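You operate a simulated robot arm through the tools that you are given. There is no shell and no other tool.

You are at the controls of a simulated robot arm. One attempt, no reset.

JOB
Serve the soup on the round black tray, lid off, with the teaspoon from the top drawer.
Fine: lid on the saucer, drawer shut, none spilt.

The check looks at the end state, three seconds after you hand in, the way a careful person would. Anything else that was tipped, shoved, dropped, spilled or broken makes it a failure. A push-on lid holds only when it is set on centred and level and pressed home; a screw cap is set on level and turned clockwise until tight.

ROBOT AND FRAMES
A 7-joint arm with a two-finger parallel gripper, fixed in place. Base frame: the origin is on the floor under the middle of its stand, x ahead of it, y to its left, z up; the work surface is at about z = 0.91. Units: m, rad, N and s.
It reaches about 1.372 m from its shoulder. Its first joint turns from -2.601 to 2.601 rad. Payload 3.43 kg.
The tool frame sits at the grasp point between the pads (the TCP): z along the fingers, y along the line on which they close. The tips reach 0.03 m beyond it. Largest opening 0.094 m; finger width 0.028, thickness 0.01; the body of the gripper, 0.05 by 0.096 m, starts 0.055 m behind the TCP.
Orientation is that of the tool frame in the base frame, as a unit quaternion [x, y, z, w]. With the fingers straight down and closing along the base's y, the tool's x points along the base's -x, its y along +y and its z along -z.

CONTROLS
- The arm moves only by the tool step_arm. Its arguments are lists of equal length, an entry for each row: "travel": the shift along the base's x, y, z in units of 25 mm (1.0 is 25 mm), a list of three; "angular": the turn, a rotation vector about the base's x, y, z in units of 5 degrees (1.0 is 5 degrees), a list of three; "fingers": the opening in per cent of the stroke, from 0 (shut) to 100 (fully open). In form: {"travel": [[tx, ty, tz], ...], "angular": [[ax, ay, az], ...], "fingers": [fingers, ...]}. A call has 1 to 20 rows; each row shifts and turns the commanded pose from where the row before left it. A call with a number of a shift or a turn outside -1 to 1 is refused whole. Each row takes 0.2 s and may step no farther than 0.05 m and 0.15 rad from the row before; otherwise, or with a gripper value out of range, the whole call is refused. Where a pose cannot be reached the arm comes as near as it can. A force on the tool above 40 N (or 10 N above the force at the start of the call, whichever is more), or a blocked arm, ends the call early, and 0.2 s more pass. Each finger travels about 0.045 m/s and halts on what it meets, pressing with about 36 N; the grip force reading is that of the motor and also rises with nothing between the fingers. The clock runs only during rows and for 0.2 s after the last one: add rows that do not move to give the fingers time. It gives the time, the measured TCP pose, the force on the tool (base axes), the opening and the grip force at its end, in the units of the frame above (readings bear some noise), with the torque about the TCP (base axes, N m) and any sound that the robot's microphone picked up.
- Cameras (640 x 400 px; columns grow to the right, rows downward): "scene" is fixed at [0.2187, 0.6514, 1.4675]; the picture's right is [0.63, -0.77, 0.00], its down [-0.64, -0.53, -0.55] and it looks along [0.43, 0.35, -0.83] (base axes); focal length 214 px, centre (320, 200). "wrist" rides on the gripper at [0.076, 0.014, -0.103] in the tool frame; the picture's right is [-0.18, 0.98, 0.00], its down [-0.75, -0.14, -0.64] and it looks along [-0.63, -0.12, 0.77] (tool axes); focal length 243 px, centre (320, 200). There is no depth. A picture from a camera that has moved, and an enlarged one, comes with that camera's place and axes in the base frame and with its lens.
- get_image(camera): a new picture of that camera. No time passes.
- enlarge(camera, box): a new picture of the part [left, top, right, bottom] of that camera's present view, enlarged. No time passes.
- hand_in(): hands the job in; it is judged then, once.

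Places have to be worked out from the pictures, the camera data and where the tool is seen. Open the gripper and draw the arm clear of the work before you hand the job in, unless the task says otherwise.

The tools are called after "Emit:" as name(argument=value, ...) on one line, values as JSON. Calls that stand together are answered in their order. step_arm: Moves the arm, as the interface text tells. Its arguments: {"type":"object","properties":{"travel":{"type":"array"},"angular":{"type":"array"},"fingers":{"type":"array"}},"required":["travel","angular","fingers"]} The other tools are called the same way: get_image (camera) takes a picture; enlarge (camera, box) takes an enlarged picture of a part of a camera's view; hand_in () hands the job in.

At the start:

```text
t: 0.0
tcp_pos: [0.5643, 0.8103, 1.1962]
tcp_rot: [0.0, 1.0, 0.0, 0.0]
force: [0.1, -0.4, -0.7]
moment: [0.03, 0.02, -0.02]
grip_width: 0.0939
grasp_force: 0.1
```

scene: 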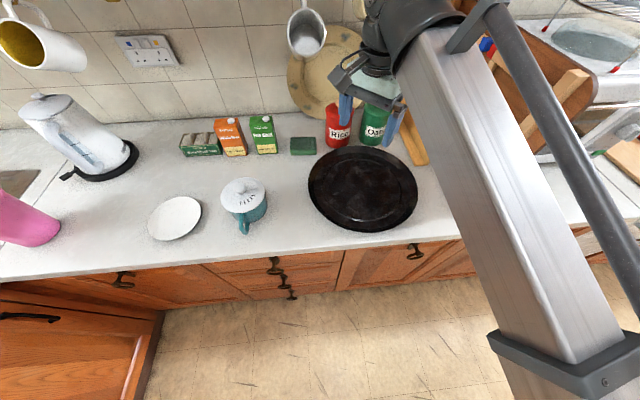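
wrist: 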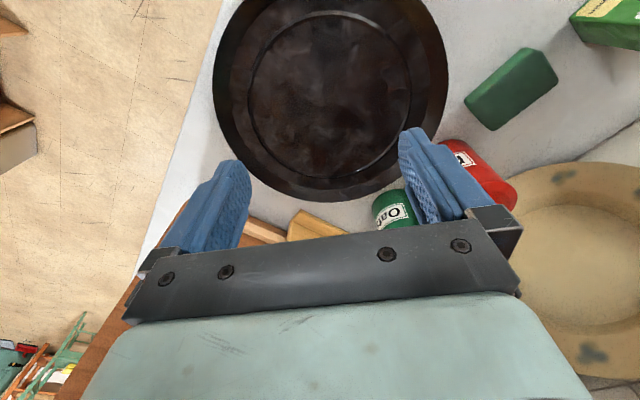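

I'll start by looking closely at both views before moving anything.

Emit:
enlarge(camera="scene", box=[140, 150, 300, 250])

Emit:
enlarge(camera="scene", box=[160, 220, 480, 400])

Emit:
get_image(camera="wrist")

```text
4.00 times, centred on (220, 200) of scene
camera zoom: at [0.2187, 0.6514, 1.4675], right [0.63, -0.77, 0.0], down [-0.64, -0.53, -0.55], along [0.43, 0.35, -0.83], focal length 858 px, centre (720, 200)
```

zoom: 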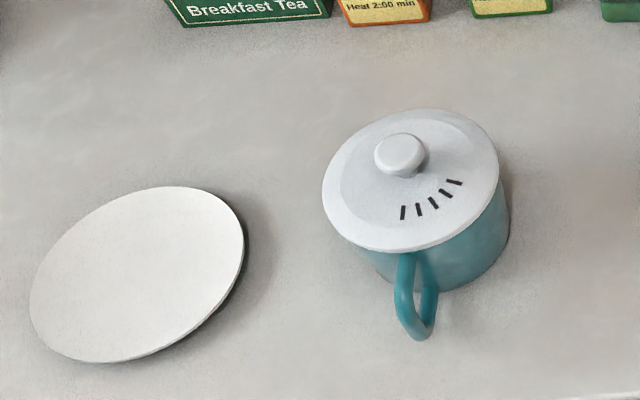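

```text
2.00 times, centred on (320, 310) of scene
camera zoom: at [0.2187, 0.6514, 1.4675], right [0.63, -0.77, 0.0], down [-0.64, -0.53, -0.55], along [0.43, 0.35, -0.83], focal length 429 px, centre (320, -20)
```

zoom: 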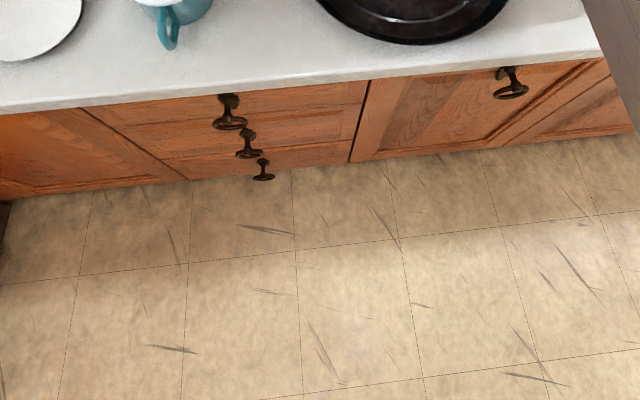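

```text
taken
camera wrist: at [0.4894, 0.8256, 1.2987], right [0.18, 0.98, 0.0], down [0.75, -0.14, 0.64], along [0.63, -0.12, -0.77], focal length 243 px, centre (320, 200)
```

wrist: 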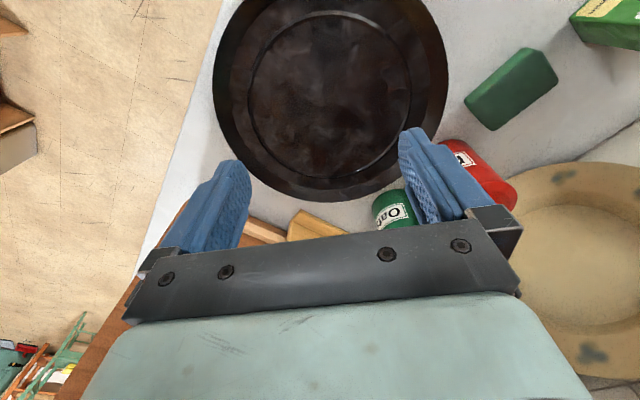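

The counter front edge runs diagonally (along about [0.71,-0.71,0]) with the drawer stack under the teal lidded mug. I look closer at the drawer pulls, mug, saucer and tray.

Emit:
enlarge(camera="scene", box=[240, 240, 320, 290])

Emit:
enlarge(camera="scene", box=[204, 165, 284, 215])

Emit:
enlarge(camera="scene", box=[290, 130, 450, 230])

Emit:
enlarge(camera="scene", box=[130, 170, 210, 220])

```text
8.00 times, centred on (280, 265) of scene
camera zoom: at [0.2187, 0.6514, 1.4675], right [0.63, -0.77, 0.0], down [-0.64, -0.53, -0.55], along [0.43, 0.35, -0.83], focal length 1716 px, centre (640, -320)
```

zoom: 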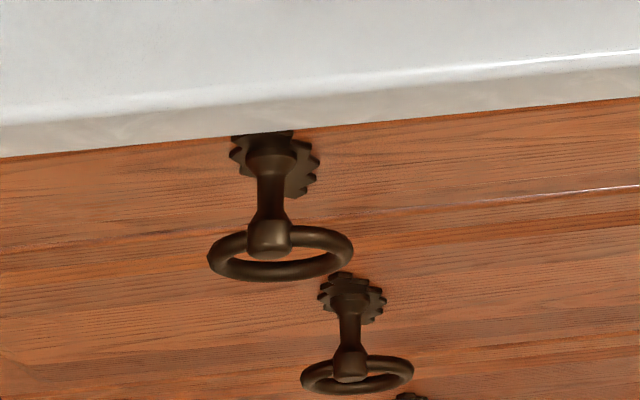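

```text
8.00 times, centred on (244, 190) of scene
camera zoom: at [0.2187, 0.6514, 1.4675], right [0.63, -0.77, 0.0], down [-0.64, -0.53, -0.55], along [0.43, 0.35, -0.83], focal length 1716 px, centre (928, 280)
```

zoom: 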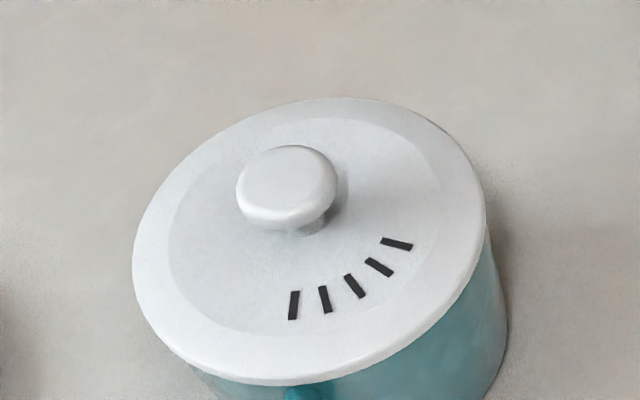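

```text
4.00 times, centred on (370, 180) of scene
camera zoom: at [0.2187, 0.6514, 1.4675], right [0.63, -0.77, 0.0], down [-0.64, -0.53, -0.55], along [0.43, 0.35, -0.83], focal length 858 px, centre (120, 280)
```

zoom: 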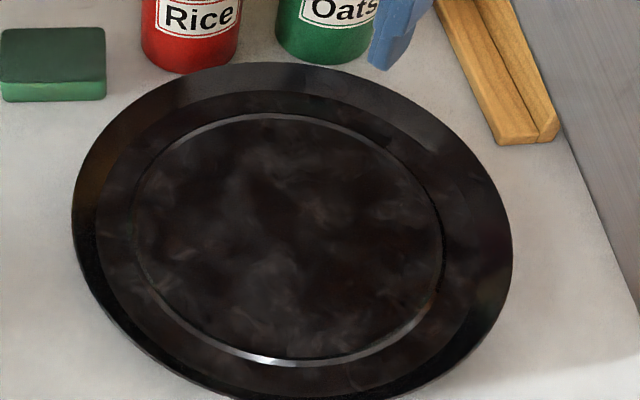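

```text
8.00 times, centred on (170, 195) of scene
camera zoom: at [0.2187, 0.6514, 1.4675], right [0.63, -0.77, 0.0], down [-0.64, -0.53, -0.55], along [0.43, 0.35, -0.83], focal length 1716 px, centre (1520, 240)
```

zoom: 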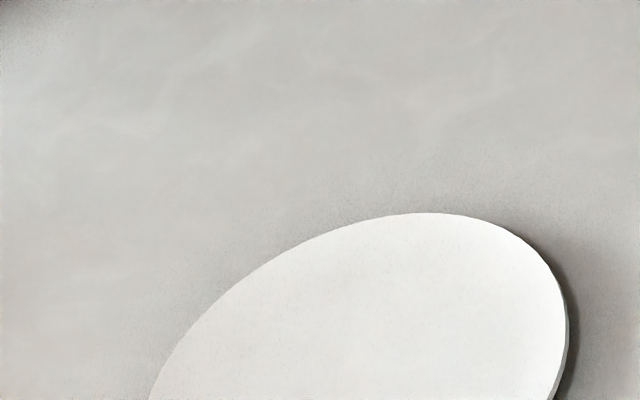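

The mug has a knobbed, vented lid; the top drawer has a post-and-ring pull roughly below it. I'll swing the gripper out in front of the counter, yawed 45° to face the drawers, so the wrist camera can look at the pull.

Emit:
step_arm(travel=[[-1, 0, 0], [-1, 0, 0], [-1, 0, 0], [-1, 0, 0], [-1, 0, 0], [-1, 0, 0], [-1, 0, -0.5], [-1, 0, -0.5], [-1, 0, -0.5], [-1, 0, -0.5], [-1, 0, -0.5], [-1, 0, -0.5], [-1, 0, -0.5], [-0.7, 0, -0.5]], angular=[[0, 0, 1], [0, 0, 1], [0, 0, 1], [0, 0, 1], [0, 0, 1], [0, 0, 1], [0, 0, 1], [0, 0, 1], [0, 0, 1], [0, 0, 0], [0, 0, 0], [0, 0, 0], [0, 0, 0], [0, 0, 0]], fingers=[100, 100, 100, 100, 100, 100, 100, 100, 100, 100, 100, 100, 100, 100])

Emit:
get_image(camera="scene")

Emit:
get_image(camera="wrist")

```text
t: 3.0
tcp_pos: [0.2221, 0.8104, 1.0963]
tcp_rot: [-0.382, 0.924, 0.0, 0.0]
force: [0.0, -1.0, -0.2]
moment: [-0.01, 0.03, -0.03]
grip_width: 0.0941
grasp_force: 0.0
```

```text
taken
```

scene: 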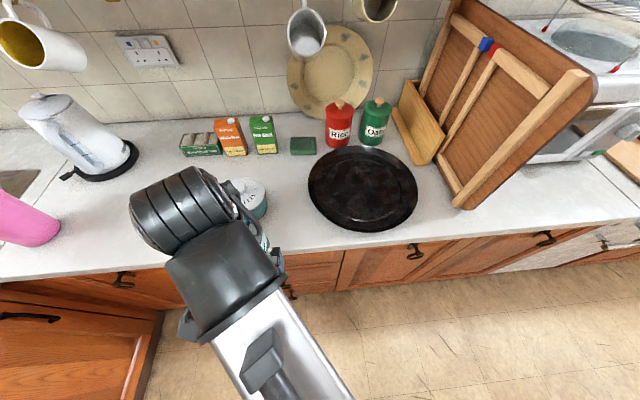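

```text
taken
camera wrist: at [0.1582, 0.7676, 1.1988], right [-0.56, 0.83, 0.0], down [0.63, 0.43, 0.64], along [0.53, 0.36, -0.77], focal length 243 px, centre (320, 200)
```

wrist: 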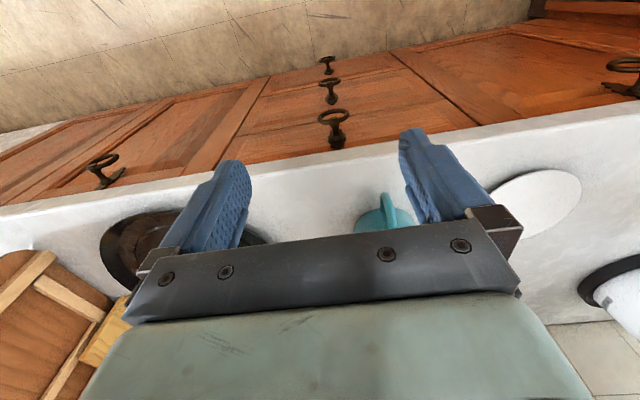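

The pull's boss triangulates to roughly [0.273, 0.875, 0.804], and all looks clear in front. I'll lower and pitch the tool 45° toward the drawer front for a level look at the pull.

Emit:
step_arm(travel=[[-0.15, -0.1, -0.87], [-0.15, -0.1, -0.87], [-0.15, -0.1, -0.87], [-0.15, -0.1, -0.87], [-0.15, -0.1, -0.87], [-0.15, -0.1, -0.87], [-0.15, -0.1, -0.87], [-0.15, -0.1, -0.87], [-0.15, -0.1, -0.87]], angular=[[0.707, -0.707, 0], [0.707, -0.707, 0], [0.707, -0.707, 0], [0.707, -0.707, 0], [0.707, -0.707, 0], [0.707, -0.707, 0], [0.707, -0.707, 0], [0.707, -0.707, 0], [0.707, -0.707, 0]], fingers=[100, 100, 100, 100, 100, 100, 100, 100, 100])

Emit:
get_image(camera="wrist")

Emit:
get_image(camera="scene")

```text
t: 5.0
tcp_pos: [0.1902, 0.7871, 0.899]
tcp_rot: [-0.354, 0.854, 0.146, 0.352]
force: [-0.7, 0.0, 0.7]
moment: [0.03, 0.03, -0.01]
grip_width: 0.0939
grasp_force: 0.1
```

```text
taken
camera wrist: at [0.0908, 0.7095, 0.9176], right [-0.6, 0.79, 0.13], down [0.16, -0.04, 0.99], along [0.78, 0.62, -0.1], focal length 243 px, centre (320, 200)
```

wrist: 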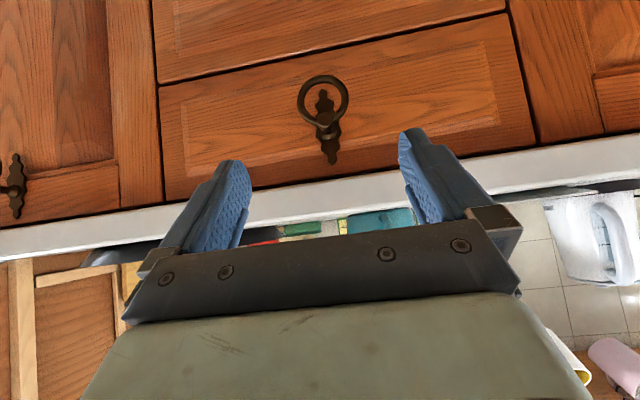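

```text
taken
```

scene: 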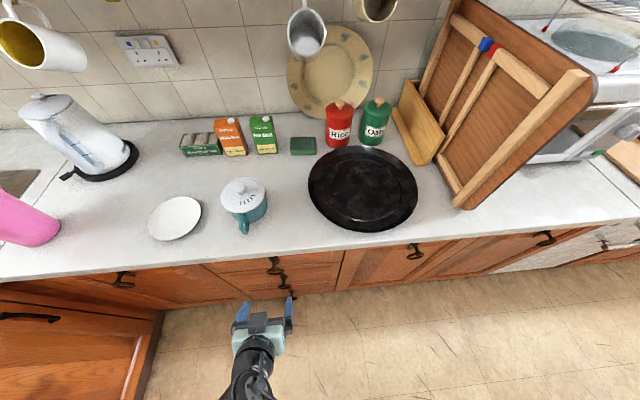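

The pull is a hanging ring on a short post, clearly seen (picture upside down). I zoom in on it for accurate placement.

Emit:
enlarge(camera="wrist", box=[260, 60, 400, 180])

Emit:
enlarge(camera="scene", box=[210, 230, 330, 350])

```text
3.33 times, centred on (330, 120) of wrist
camera zoom: at [0.0908, 0.7095, 0.9176], right [-0.6, 0.79, 0.13], down [0.16, -0.04, 0.99], along [0.78, 0.62, -0.1], focal length 809 px, centre (287, 467)
```

zoom: 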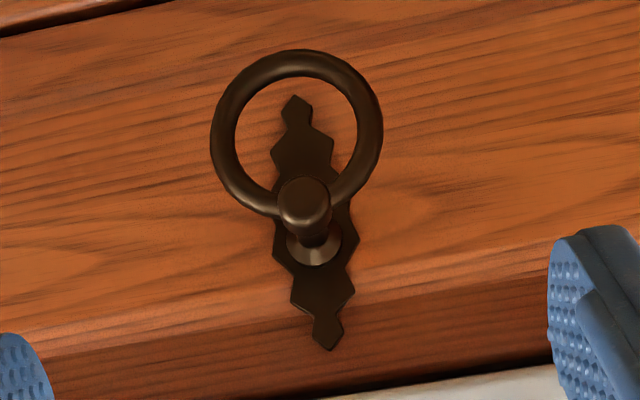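

```text
3.33 times, centred on (270, 290) of scene
camera zoom: at [0.2187, 0.6514, 1.4675], right [0.63, -0.77, 0.0], down [-0.64, -0.53, -0.55], along [0.43, 0.35, -0.83], focal length 715 px, centre (487, -100)
```

zoom: 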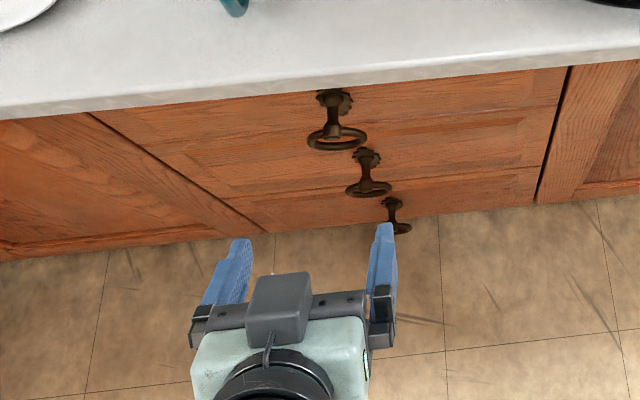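

The boss is at about [0.273, 0.874, 0.812], ring hanging below, drawer face about 3 cm behind it. I move the open fingers to straddle the post, with the TCP just in front of the boss.

Emit:
step_arm(travel=[[0.75, 0.8, -0.72], [0.75, 0.8, -0.72], [0.75, 0.8, -0.72], [0.75, 0.8, -0.72], [0, 0, 0]], angular=[[0, 0, 0], [0, 0, 0], [0, 0, 0], [0, 0, 0], [0, 0, 0]], fingers=[100, 100, 100, 100, 100])

Emit:
get_image(camera="wrist")

Emit:
enlarge(camera="scene", box=[220, 230, 340, 305])

```text
t: 6.2
tcp_pos: [0.2655, 0.8672, 0.8292]
tcp_rot: [-0.354, 0.854, 0.146, 0.352]
force: [-0.2, 0.0, -0.1]
moment: [0.01, 0.0, -0.02]
grip_width: 0.0938
grasp_force: 0.0
```

```text
taken
camera wrist: at [0.1659, 0.7887, 0.8481], right [-0.6, 0.79, 0.13], down [0.16, -0.04, 0.99], along [0.78, 0.62, -0.1], focal length 243 px, centre (320, 200)
```

wrist: 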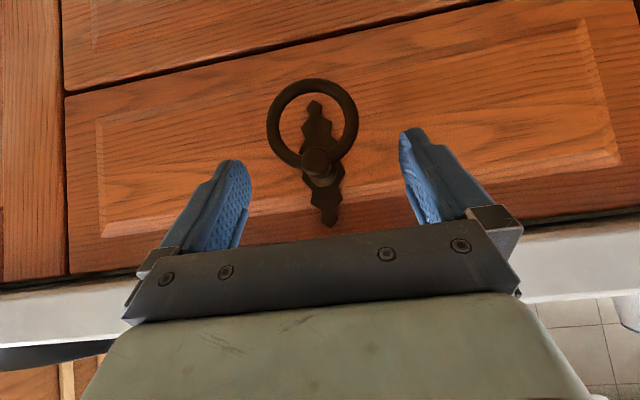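

```text
5.33 times, centred on (280, 268) of scene
camera zoom: at [0.2187, 0.6514, 1.4675], right [0.63, -0.77, 0.0], down [-0.64, -0.53, -0.55], along [0.43, 0.35, -0.83], focal length 1144 px, centre (533, -160)
```

zoom: 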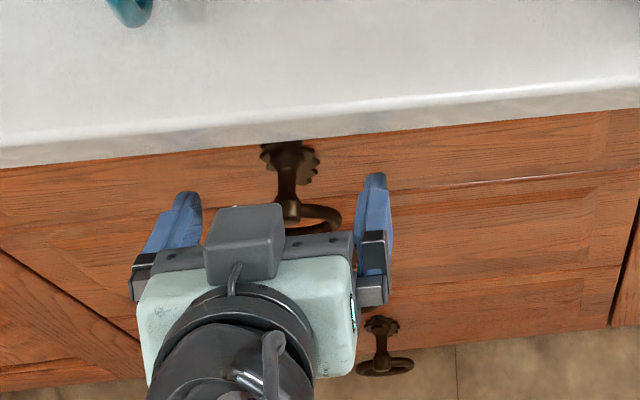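

The boss sits centred between the fingers, about 2 cm beyond the TCP toward the tips. I nudge in a few mm and close on the post.

Emit:
step_arm(travel=[[0.1, 0.1, -0.15], [0, 0, 0], [0, 0, 0], [0, 0, 0], [0, 0, 0], [0, 0, 0], [0, 0, 0], [0, 0, 0]], angular=[[0, 0, 0], [0, 0, 0], [0, 0, 0], [0, 0, 0], [0, 0, 0], [0, 0, 0], [0, 0, 0], [0, 0, 0]], fingers=[100, 0, 0, 0, 0, 0, 0, 0])

Emit:
get_image(camera="wrist")

```text
t: 8.0
tcp_pos: [0.2681, 0.8695, 0.826]
tcp_rot: [-0.353, 0.854, 0.145, 0.354]
force: [16.2, -15.8, -2.1]
moment: [-0.14, -0.33, -0.26]
grip_width: 0.0116
grasp_force: 45.4
```

```text
taken
camera wrist: at [0.1692, 0.7908, 0.8443], right [-0.6, 0.79, 0.13], down [0.16, -0.04, 0.99], along [0.78, 0.61, -0.1], focal length 243 px, centre (320, 200)
```

wrist: 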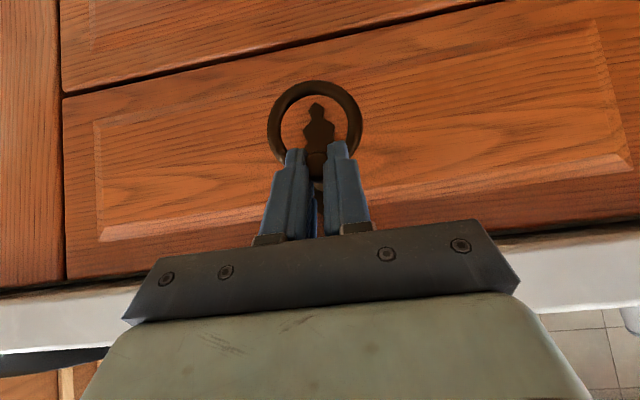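

Grip is solid (11.6 mm on the post) with a sideways load of ~22 N, so I'll ease 3 mm along the counter direction and start pulling the drawer straight out.

Emit:
step_arm(travel=[[0.08, -0.08, 0], [0, 0, 0], [-0.3, -0.3, 0], [-0.5, -0.5, 0], [-0.5, -0.5, 0]], angular=[[0, 0, 0], [0, 0, 0], [0, 0, 0], [0, 0, 0], [0, 0, 0]], fingers=[0, 0, 0, 0, 0])

Emit:
get_image(camera="scene")

Emit:
get_image(camera="wrist")

```text
t: 9.2
tcp_pos: [0.2342, 0.8343, 0.8254]
tcp_rot: [-0.353, 0.854, 0.146, 0.353]
force: [1.1, -5.2, 2.8]
moment: [0.6, -0.59, -0.04]
grip_width: 0.0119
grasp_force: 45.3
```

```text
taken
```

scene: 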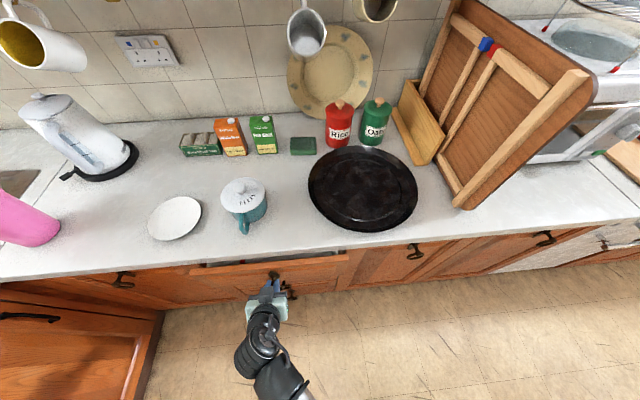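

```text
taken
camera wrist: at [0.1356, 0.7562, 0.8441], right [-0.6, 0.79, 0.13], down [0.16, -0.04, 0.99], along [0.78, 0.62, -0.1], focal length 243 px, centre (320, 200)
```

wrist: 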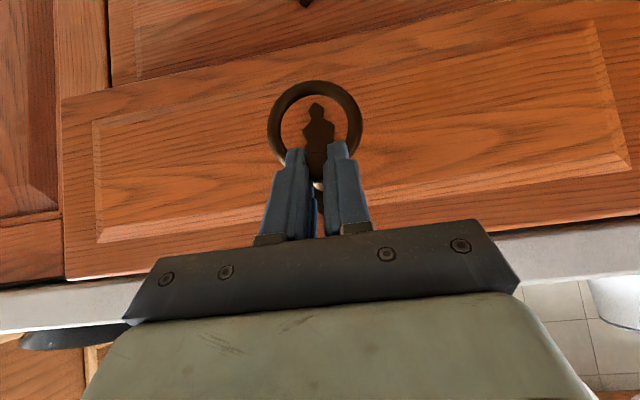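

The drawer is sliding out smoothly with only a few newtons. I keep pulling straight out.

Emit:
step_arm(travel=[[-0.5, -0.5, 0], [-0.5, -0.5, 0], [-0.5, -0.5, 0], [-0.5, -0.5, 0], [-0.5, -0.5, 0], [-0.5, -0.5, 0], [-0.5, -0.5, 0], [-0.3, -0.3, 0], [0, 0, 0]], angular=[[0, 0, 0], [0, 0, 0], [0, 0, 0], [0, 0, 0], [0, 0, 0], [0, 0, 0], [0, 0, 0], [0, 0, 0], [0, 0, 0]], fingers=[0, 0, 0, 0, 0, 0, 0, 0, 0])

Emit:
get_image(camera="scene")

Emit:
enlarge(camera="scene", box=[160, 230, 360, 355])

```text
t: 11.2
tcp_pos: [0.1385, 0.7398, 0.8239]
tcp_rot: [-0.355, 0.853, 0.149, 0.353]
force: [-7.7, 5.8, 34.9]
moment: [0.99, -0.83, 0.01]
grip_width: 0.0117
grasp_force: 45.1
```

```text
taken
```

scene: 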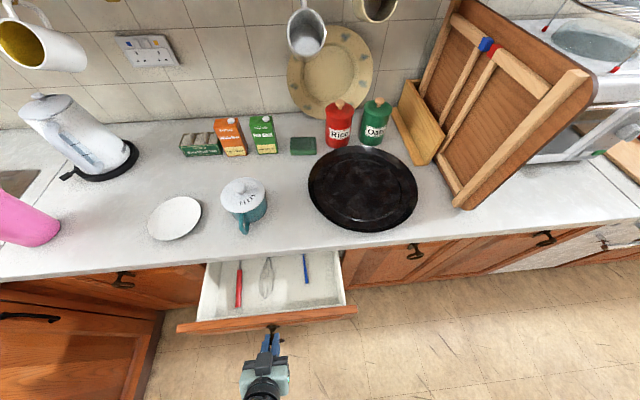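

```text
3.20 times, centred on (260, 292) of scene
camera zoom: at [0.2187, 0.6514, 1.4675], right [0.63, -0.77, 0.0], down [-0.64, -0.53, -0.55], along [0.43, 0.35, -0.83], focal length 686 px, centre (512, -96)
```

zoom: 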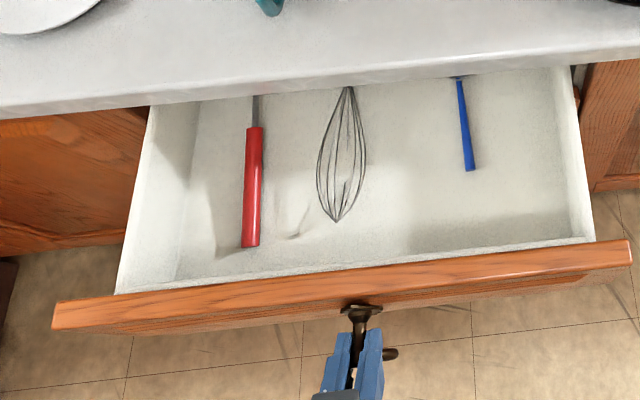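

The drawer is about 18 cm open, showing a red-handled item, a whisk and a blue-handled item. There's a vertical load of 35 N at the pull, so I'll relieve it by raising the command slightly before pulling further.

Emit:
step_arm(travel=[[0, 0, 0.05], [0, 0, 0.05], [0, 0, 0]], angular=[[0, 0, 0], [0, 0, 0], [0, 0, 0]], fingers=[0, 0, 0])

Emit:
get_image(camera="wrist")

```text
t: 12.0
tcp_pos: [0.1408, 0.7397, 0.8247]
tcp_rot: [-0.352, 0.855, 0.146, 0.352]
force: [-4.9, 2.8, -1.1]
moment: [0.79, -0.66, 0.24]
grip_width: 0.0115
grasp_force: 44.6
```

```text
taken
camera wrist: at [0.0409, 0.662, 0.8445], right [-0.6, 0.79, 0.13], down [0.16, -0.04, 0.99], along [0.78, 0.61, -0.1], focal length 243 px, centre (320, 200)
```

wrist: 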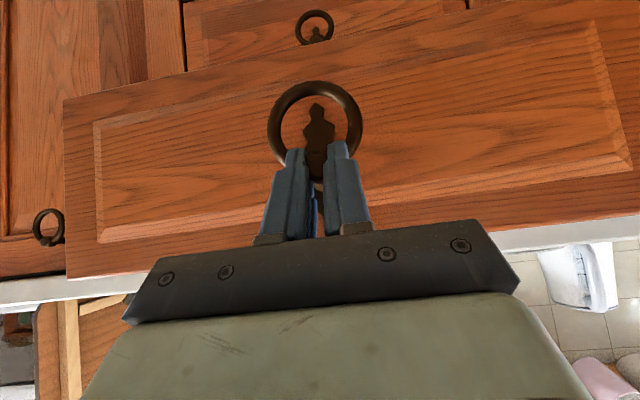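

Load is relieved. I keep pulling the drawer out, about another 9 cm, so the handles' far ends come clear of the counter.

Emit:
step_arm(travel=[[-0.3, -0.3, 0], [-0.5, -0.5, 0], [-0.5, -0.5, 0], [-0.5, -0.5, 0], [-0.5, -0.5, 0], [-0.3, -0.3, 0], [0, 0, 0]], angular=[[0, 0, 0], [0, 0, 0], [0, 0, 0], [0, 0, 0], [0, 0, 0], [0, 0, 0], [0, 0, 0]], fingers=[0, 0, 0, 0, 0, 0, 0])

Emit:
get_image(camera="scene")

Emit:
enlarge(camera="scene", box=[160, 240, 360, 365])

```text
t: 13.8
tcp_pos: [0.0751, 0.6763, 0.8255]
tcp_rot: [-0.352, 0.855, 0.145, 0.351]
force: [-1.3, 1.7, -8.4]
moment: [0.46, -0.41, 0.13]
grip_width: 0.0114
grasp_force: 44.3
stopped in row 7: the force on the tool passed its limit at 40 N (the readings are from after the stop); the commanded pose is now the measured one
```

```text
taken
```

scene: 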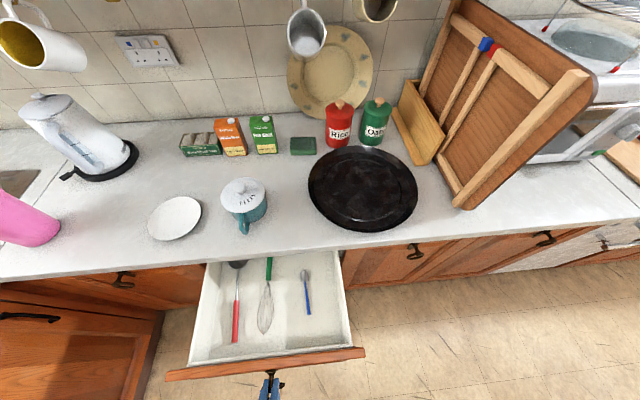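

```text
3.20 times, centred on (260, 302) of scene
camera zoom: at [0.2187, 0.6514, 1.4675], right [0.63, -0.77, 0.0], down [-0.64, -0.53, -0.55], along [0.43, 0.35, -0.83], focal length 686 px, centre (512, -128)
```

zoom: 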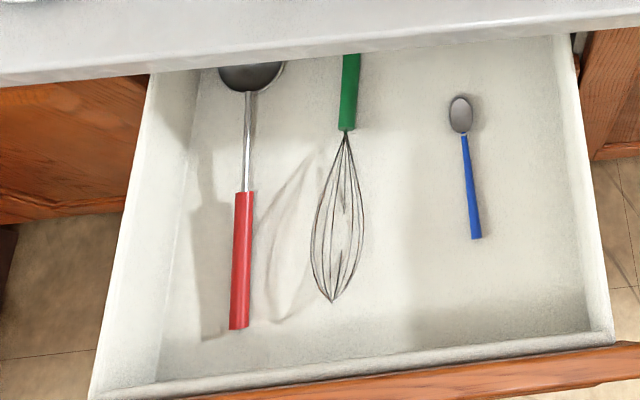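

The blue-handled teaspoon (small bowl) is fully visible now; red is a ladle and green a whisk. I release the pull and back off along the finger direction.

Emit:
step_arm(travel=[[0, 0, 0], [0, 0, 0], [0, 0, 0], [0, 0, 0], [0, 0, 0], [-0.5, -0.5, 0.7], [-0.5, -0.5, 0.7], [-0.5, -0.5, 0.7], [-0.5, -0.5, 0.7]], angular=[[0, 0, 0], [0, 0, 0], [0, 0, 0], [0, 0, 0], [0, 0, 0], [0, 0, 0], [0, 0, 0], [0, 0, 0], [0, 0, 0]], fingers=[100, 100, 100, 100, 100, 100, 100, 100, 100])

Emit:
get_image(camera="wrist")

Emit:
get_image(camera="scene")

```text
t: 15.8
tcp_pos: [0.0254, 0.6249, 0.8975]
tcp_rot: [-0.354, 0.855, 0.146, 0.351]
force: [0.8, 0.2, -0.5]
moment: [0.03, 0.03, 0.06]
grip_width: 0.0943
grasp_force: 0.1
```

```text
taken
camera wrist: at [-0.0735, 0.5465, 0.9158], right [-0.6, 0.79, 0.13], down [0.16, -0.04, 0.99], along [0.78, 0.61, -0.1], focal length 243 px, centre (320, 200)
```

wrist: 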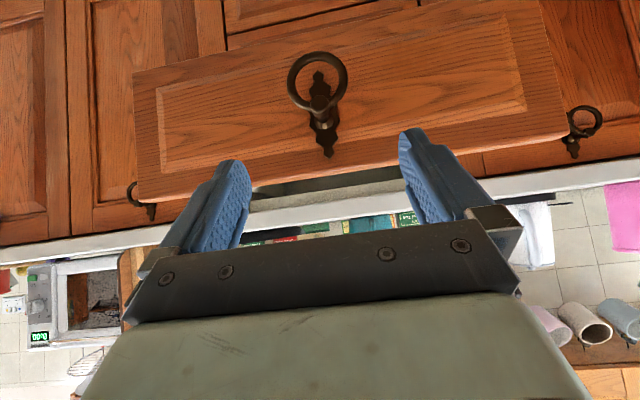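

```text
taken
```

scene: 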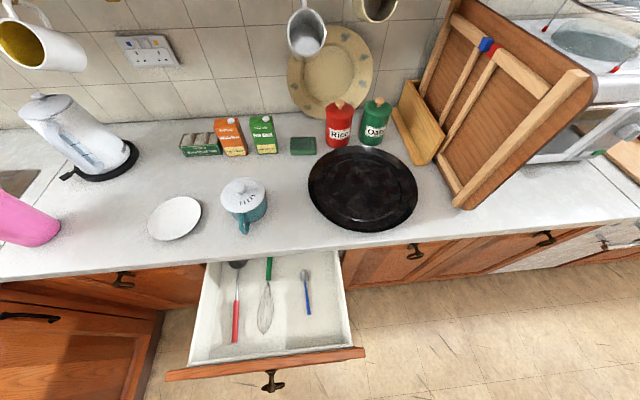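

The pull is free. I rise, bring the fingers vertical again, and move over the drawer above the spoon for a close look.

Emit:
step_arm(travel=[[0.3, 0, 1], [0.3, 0, 1], [0.3, 0, 1], [0.3, 0, 1], [0.3, 0, 1], [0.3, 0, 1], [0.89, 0.55, 0], [0.89, 0.55, 0], [0.89, 0.55, 0], [0.89, 0.55, 0], [0.89, 0.55, 0], [0.89, 0.55, 0], [0.89, 0.55, 0], [0.89, 0.55, 0], [0.89, 0.55, 0]], angular=[[-0.707, 0.707, 0], [-0.707, 0.707, 0], [-0.707, 0.707, 0], [-0.707, 0.707, 0], [-0.707, 0.707, 0], [-0.707, 0.707, 0], [-0.707, 0.707, 0], [-0.707, 0.707, 0], [-0.707, 0.707, 0], [0, 0, 0], [0, 0, 0], [0, 0, 0], [0, 0, 0], [0, 0, 0], [0, 0, 0]], fingers=[100, 100, 100, 100, 100, 100, 100, 100, 100, 100, 100, 100, 100, 100, 100])

Emit:
get_image(camera="wrist")

Emit:
get_image(camera="scene")

```text
t: 18.9
tcp_pos: [0.2706, 0.751, 1.0438]
tcp_rot: [-0.382, 0.924, 0.0, -0.003]
force: [0.2, 0.2, 0.1]
moment: [0.04, 0.01, 0.03]
grip_width: 0.0942
grasp_force: 0.1
```

```text
taken
camera wrist: at [0.2076, 0.7083, 1.1478], right [-0.56, 0.83, 0.0], down [0.64, 0.43, 0.64], along [0.53, 0.36, -0.77], focal length 243 px, centre (320, 200)
```

wrist: 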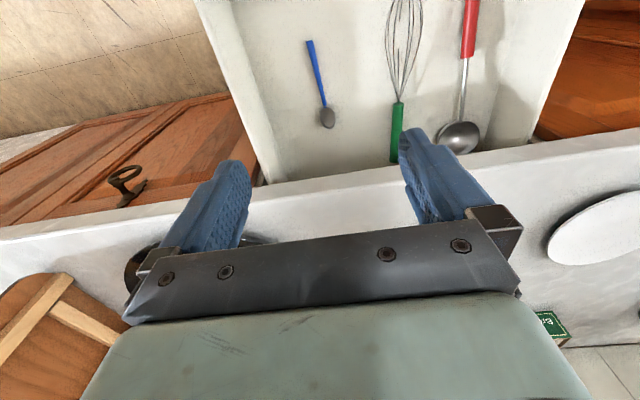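

```text
taken
```

scene: 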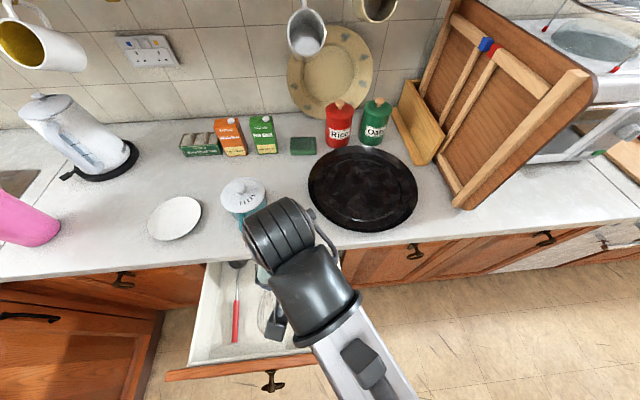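

The teaspoon is in view between the fingers. I zoom both cameras on it to triangulate its position and height.

Emit:
enlarge(camera="wrist", box=[260, 20, 388, 150])

Emit:
enlarge(camera="scene", box=[180, 250, 350, 390])

```text
3.08 times, centred on (324, 85) of wrist
camera zoom: at [0.2076, 0.7083, 1.1478], right [-0.56, 0.83, 0.0], down [0.64, 0.43, 0.64], along [0.53, 0.36, -0.77], focal length 746 px, centre (308, 554)
```

zoom: 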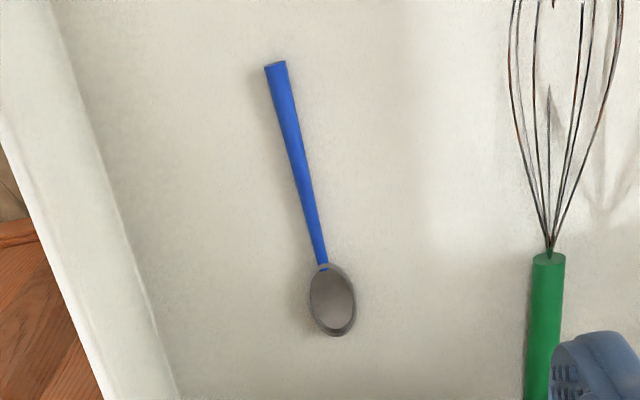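

```text
2.86 times, centred on (265, 320) of scene
camera zoom: at [0.2187, 0.6514, 1.4675], right [0.63, -0.77, 0.0], down [-0.64, -0.53, -0.55], along [0.43, 0.35, -0.83], focal length 613 px, centre (477, -143)
```

zoom: 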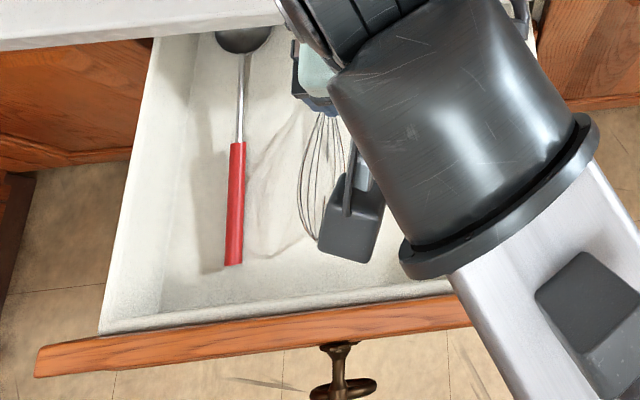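

Triangulation puts the spoon handle from about [0.252,0.721] to the neck at [0.309,0.785], height ≈0.775. I turn 3° to align with it and descend to just above it, fingers partly closed.

Emit:
step_arm(travel=[[0.3, 0.2, -0.5], [0.3, 0.2, -0.9], [0.06, 0, -0.9], [0, 0, -0.9], [0, 0, -0.9], [0, 0, -0.9], [0, 0, -0.9], [0, 0, -0.9], [0, 0, -0.9], [0, 0, 0]], angular=[[0, 0, 0.32], [0, 0, 0.32], [0, 0, 0], [0, 0, 0], [0, 0, 0], [0, 0, 0], [0, 0, 0], [0, 0, 0], [0, 0, 0], [0, 0, 0]], fingers=[60, 60, 60, 60, 60, 60, 60, 60, 60, 60])

Emit:
get_image(camera="wrist")

Emit:
get_image(camera="scene")

```text
t: 21.1
tcp_pos: [0.2869, 0.7597, 0.8538]
tcp_rot: [-0.408, 0.913, -0.002, -0.002]
force: [-0.4, 0.5, -0.9]
moment: [0.0, -0.02, -0.05]
grip_width: 0.0566
grasp_force: 0.1
```

```text
taken
camera wrist: at [0.2263, 0.7143, 0.9571], right [-0.61, 0.79, 0.0], down [0.61, 0.47, 0.64], along [0.51, 0.39, -0.77], focal length 243 px, centre (320, 200)
```

wrist: 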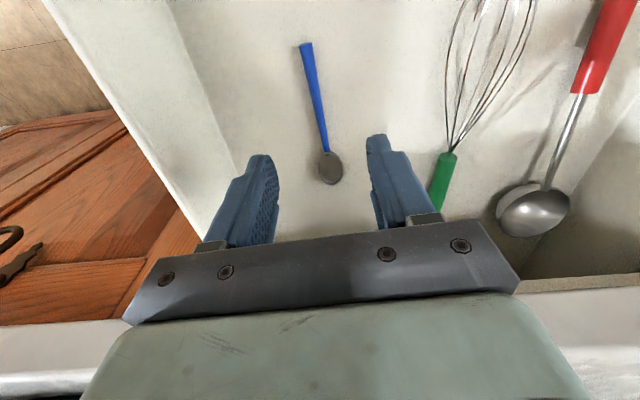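

```text
taken
```

scene: 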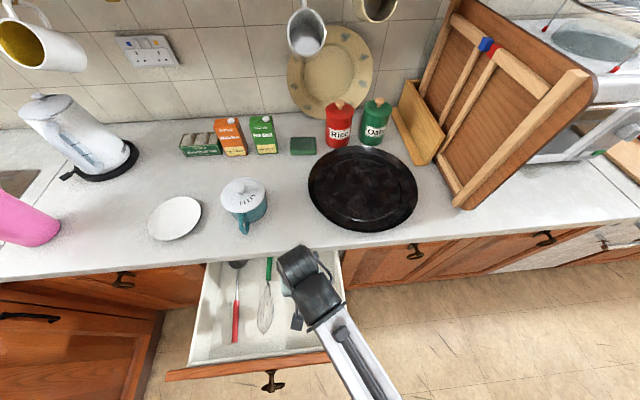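

I zoom the wrist view to refine the spoon's lateral offset and height before the final descent.

Emit:
enlarge(camera="wrist", box=[240, 20, 400, 200])

```text
2.22 times, centred on (320, 110) of wrist
camera zoom: at [0.2263, 0.7143, 0.9571], right [-0.61, 0.79, 0.0], down [0.61, 0.47, 0.64], along [0.51, 0.39, -0.77], focal length 539 px, centre (320, 400)
```

zoom: 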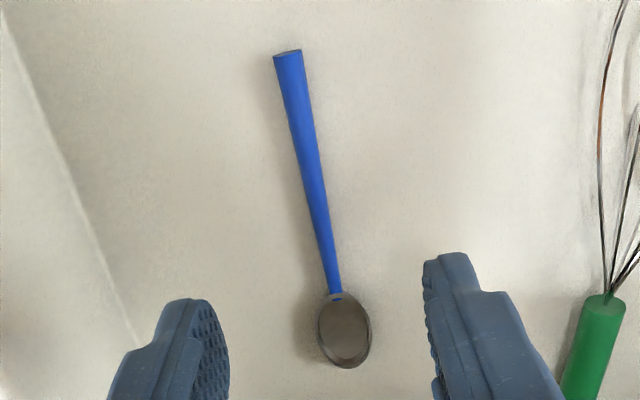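

Comparing the two wrist heights puts the spoon nearer z≈0.74–0.75, already laterally centred. I lower to z≈0.80, sliding 1 cm toward the neck, and look again.

Emit:
step_arm(travel=[[0.13, 0.14, -0.7], [0.13, 0.14, -0.7], [0, 0, -0.7], [0, 0, 0]], angular=[[0, 0, 0], [0, 0, 0], [0, 0, 0], [0, 0, 0]], fingers=[60, 60, 60, 60])

Emit:
get_image(camera="wrist")

Emit:
enlarge(camera="wrist", box=[240, 60, 400, 240])

```text
t: 22.1
tcp_pos: [0.2946, 0.7677, 0.803]
tcp_rot: [-0.407, 0.913, -0.001, -0.002]
force: [0.2, -0.1, 0.0]
moment: [-0.01, 0.02, 0.01]
grip_width: 0.0562
grasp_force: 0.0
```

```text
taken
camera wrist: at [0.2342, 0.7218, 0.9054], right [-0.61, 0.79, 0.0], down [0.61, 0.47, 0.64], along [0.51, 0.39, -0.77], focal length 243 px, centre (320, 200)
```

wrist: 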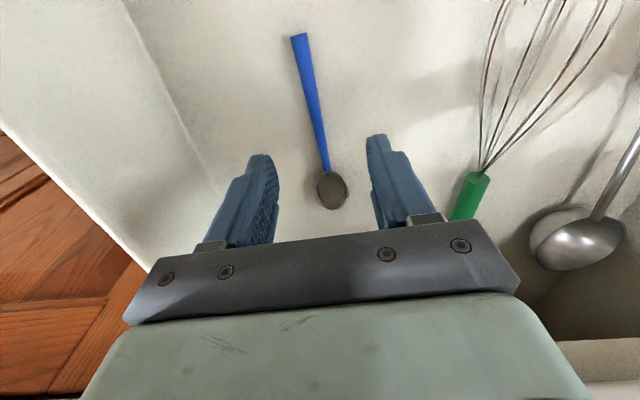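

```text
2.22 times, centred on (320, 150) of wrist
camera zoom: at [0.2342, 0.7218, 0.9054], right [-0.61, 0.79, 0.0], down [0.61, 0.47, 0.64], along [0.51, 0.39, -0.77], focal length 539 px, centre (320, 311)
```

zoom: 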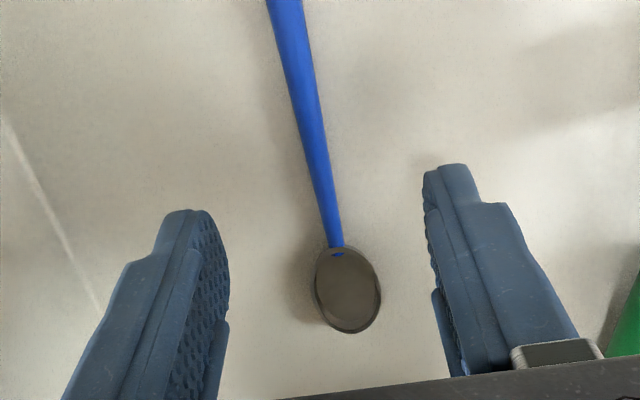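

Three wrist heights agree: spoon lies at z≈0.73, and I'm centred on the handle within ~1 mm. I descend to bring the fingertips to the handle, with the last steps small.

Emit:
step_arm(travel=[[0, 0, -0.6], [0, 0, -0.6], [0, 0, -0.2], [0, 0, -0.1], [0, 0, 0]], angular=[[0, 0, 0], [0, 0, 0], [0, 0, 0], [0, 0, 0], [0, 0, 0]], fingers=[60, 60, 60, 60, 60])

Emit:
enlarge(camera="wrist", box=[200, 60, 440, 260])

Emit:
get_image(camera="scene")

```text
t: 23.4
tcp_pos: [0.2937, 0.7677, 0.7635]
tcp_rot: [-0.407, 0.913, -0.001, -0.001]
force: [-0.2, 0.0, 0.5]
moment: [0.02, 0.01, -0.01]
grip_width: 0.0561
grasp_force: 0.0
```

```text
2.00 times, centred on (320, 160) of wrist
camera zoom: at [0.2327, 0.721, 0.867], right [-0.61, 0.79, 0.0], down [0.61, 0.47, 0.64], along [0.51, 0.39, -0.77], focal length 485 px, centre (320, 280)
```

zoom: 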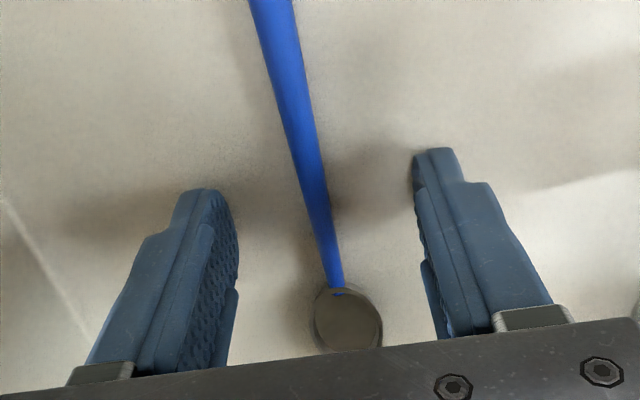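

```text
taken
```

scene: 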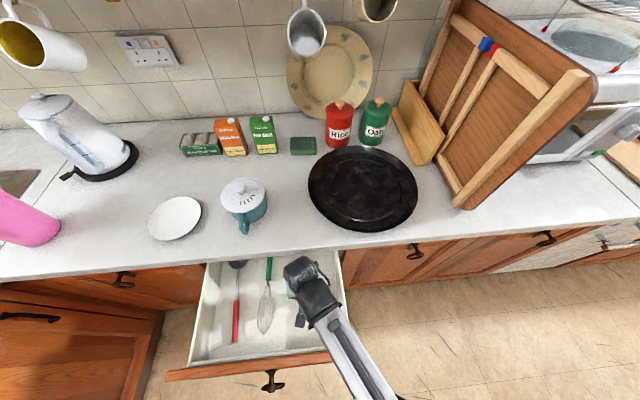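

Fingertips are just above the drawer floor, on either side of the handle. I lower a couple of mm more and close.

Emit:
step_arm(travel=[[0, 0, -0.08], [0, 0, -0.06], [0, 0, 0], [0, 0, 0], [0, 0, 0], [0, 0, 0], [0, 0, 0]], angular=[[0, 0, 0], [0, 0, 0], [0, 0, 0], [0, 0, 0], [0, 0, 0], [0, 0, 0], [0, 0, 0]], fingers=[60, 60, 0, 0, 0, 0, 0])

Emit:
enlarge(camera="wrist", box=[200, 60, 440, 260])

```text
t: 24.9
tcp_pos: [0.2931, 0.7662, 0.7601]
tcp_rot: [-0.407, 0.913, 0.0, -0.001]
force: [2.8, -2.5, 20.7]
moment: [0.08, -0.32, -0.03]
grip_width: 0.0072
grasp_force: 36.0
```

```text
2.00 times, centred on (320, 160) of wrist
camera zoom: at [0.2326, 0.7208, 0.8641], right [-0.61, 0.79, 0.0], down [0.61, 0.47, 0.64], along [0.51, 0.39, -0.77], focal length 485 px, centre (320, 280)
```

zoom: 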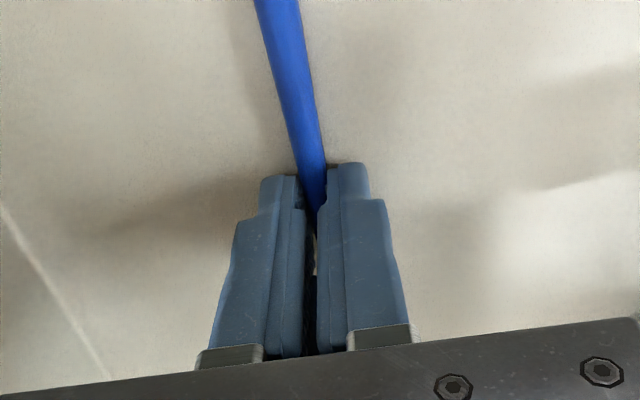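

Gripped at 7.2 mm with the tips touching the floor. I lift slowly straight up and check that the spoon comes along.

Emit:
step_arm(travel=[[0, 0, 0.2], [0, 0, 0.4], [0, 0, 0.6], [0, 0, 0.8], [0, 0, 1], [0, 0, 1]], angular=[[0, 0, 0], [0, 0, 0], [0, 0, 0], [0, 0, 0], [0, 0, 0], [0, 0, 0]], fingers=[0, 0, 0, 0, 0, 0])

Emit:
get_image(camera="wrist")

Emit:
get_image(camera="scene")

```text
t: 26.4
tcp_pos: [0.2932, 0.7668, 0.8594]
tcp_rot: [-0.407, 0.913, -0.001, -0.002]
force: [-0.7, -1.4, 0.3]
moment: [0.02, 0.03, -0.01]
grip_width: 0.0072
grasp_force: 35.5
```

```text
taken
camera wrist: at [0.2325, 0.7207, 0.9637], right [-0.61, 0.79, 0.0], down [0.61, 0.47, 0.64], along [0.51, 0.39, -0.77], focal length 243 px, centre (320, 200)
```

wrist: 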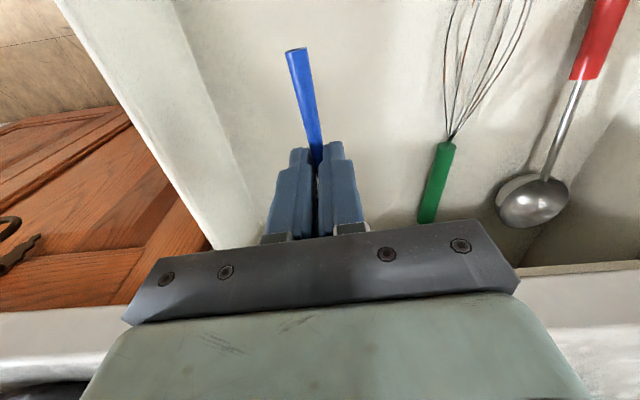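

```text
taken
```

scene: 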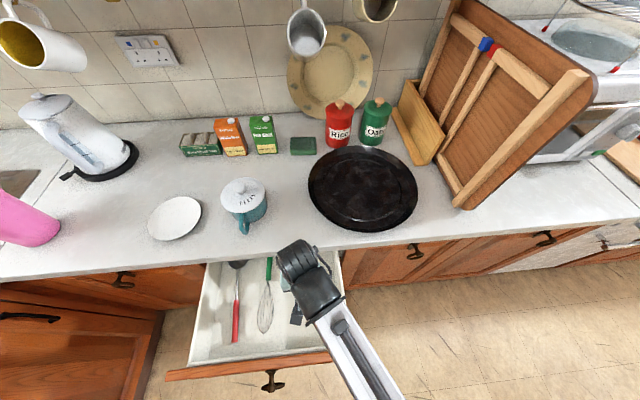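

The spoon is held level and clear. I raise it above counter height, then carry it across to the right-hand part of the tray, keeping well away from the mug.

Emit:
step_arm(travel=[[0, 0, 1], [0, 0, 1], [0, 0, 1], [0, 0, 1], [0, 0, 1], [0.5, 0, 1], [0.9, 0, 1], [0.98, -0.03, 0.4], [0.98, -0.03, 0], [0.98, -0.03, 0], [0.98, -0.03, 0], [0.98, -0.03, 0], [0.98, -0.03, 0], [0.98, -0.03, 0], [0.98, -0.03, 0], [0.98, -0.03, 0], [0.98, -0.03, 0], [0.98, -0.03, 0], [0.98, -0.03, 0], [0.98, -0.03, 0]], angular=[[0, 0, 0], [0, 0, 0], [0, 0, 0], [0, 0, 0], [0, 0, 0], [0, 0, 0], [0, 0, 0], [0, 0, 0], [0, 0, 0], [0, 0, 0], [0, 0, 0], [0, 0, 0], [0, 0, 0], [0, 0, 0], [0, 0, 0], [0, 0, 0], [0, 0, 0], [0, 0, 0], [0, 0, 0], [0, 0, 0]], fingers=[0, 0, 0, 0, 0, 0, 0, 0, 0, 0, 0, 0, 0, 0, 0, 0, 0, 0, 0, 0])

Emit:
get_image(camera="scene")

Emit:
get_image(camera="wrist")

```text
t: 30.6
tcp_pos: [0.6466, 0.757, 1.0448]
tcp_rot: [-0.407, 0.913, -0.001, -0.002]
force: [0.8, -0.1, -0.3]
moment: [-0.03, 0.02, -0.02]
grip_width: 0.0073
grasp_force: 36.2
```

```text
taken
```

scene: 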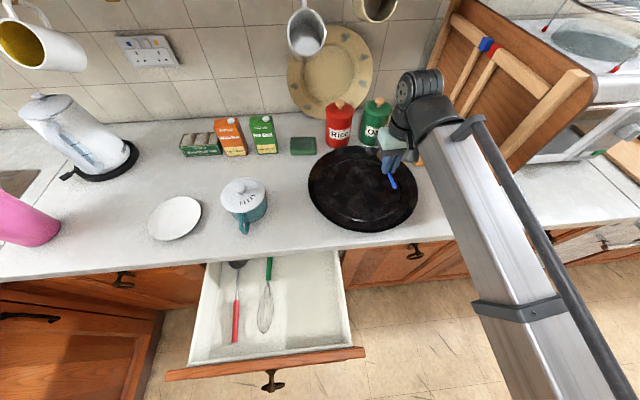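

```text
taken
camera wrist: at [0.5854, 0.7109, 1.1478], right [-0.61, 0.79, 0.0], down [0.61, 0.47, 0.64], along [0.51, 0.39, -0.77], focal length 243 px, centre (320, 200)
```

wrist: 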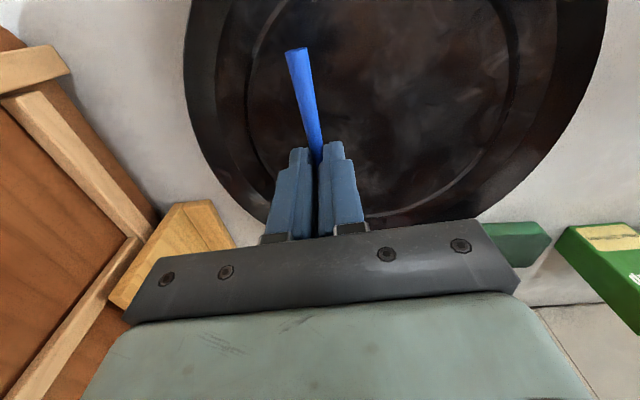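

The tray's inner ring fits a circle centred at about [0.63, 0.812] with radius 0.124. I shift so the spoon lies inside the ring on the right side, and descend to just above the tray.

Emit:
step_arm(travel=[[0.66, -0.18, 0], [0.66, -0.18, 0], [0, 0, -0.9], [0, 0, -0.9], [0, 0, -0.9], [0, 0, -0.6], [0, 0, 0]], angular=[[0, 0, 0], [0, 0, 0], [0, 0, 0], [0, 0, 0], [0, 0, 0], [0, 0, 0], [0, 0, 0]], fingers=[0, 0, 0, 0, 0, 0, 0])

Emit:
get_image(camera="wrist")

Emit:
enlarge(camera="scene", box=[300, 120, 460, 220])

```text
t: 32.1
tcp_pos: [0.6784, 0.7477, 0.9611]
tcp_rot: [-0.407, 0.913, -0.002, -0.001]
force: [0.1, 0.1, -0.9]
moment: [0.0, 0.01, 0.03]
grip_width: 0.0071
grasp_force: 36.3
```

```text
taken
camera wrist: at [0.6176, 0.7003, 1.065], right [-0.61, 0.79, 0.0], down [0.61, 0.47, 0.64], along [0.51, 0.39, -0.77], focal length 243 px, centre (320, 200)
```

wrist: 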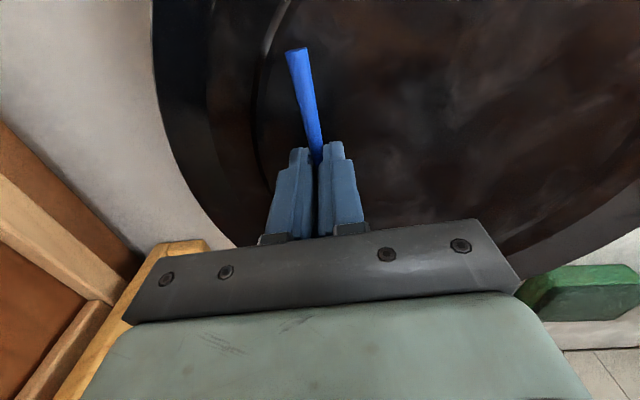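

```text
4.00 times, centred on (380, 170) of scene
camera zoom: at [0.2187, 0.6514, 1.4675], right [0.63, -0.77, 0.0], down [-0.64, -0.53, -0.55], along [0.43, 0.35, -0.83], focal length 858 px, centre (80, 320)
```

zoom: 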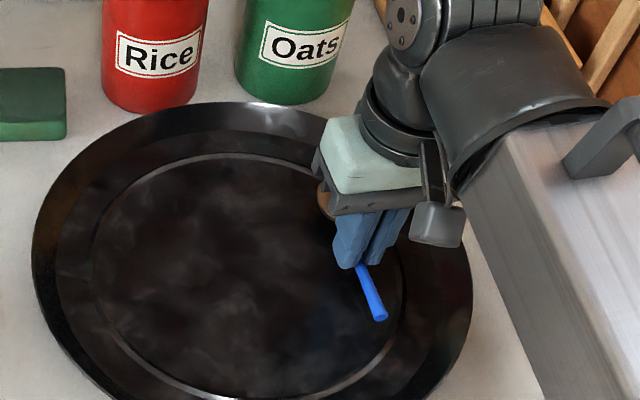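

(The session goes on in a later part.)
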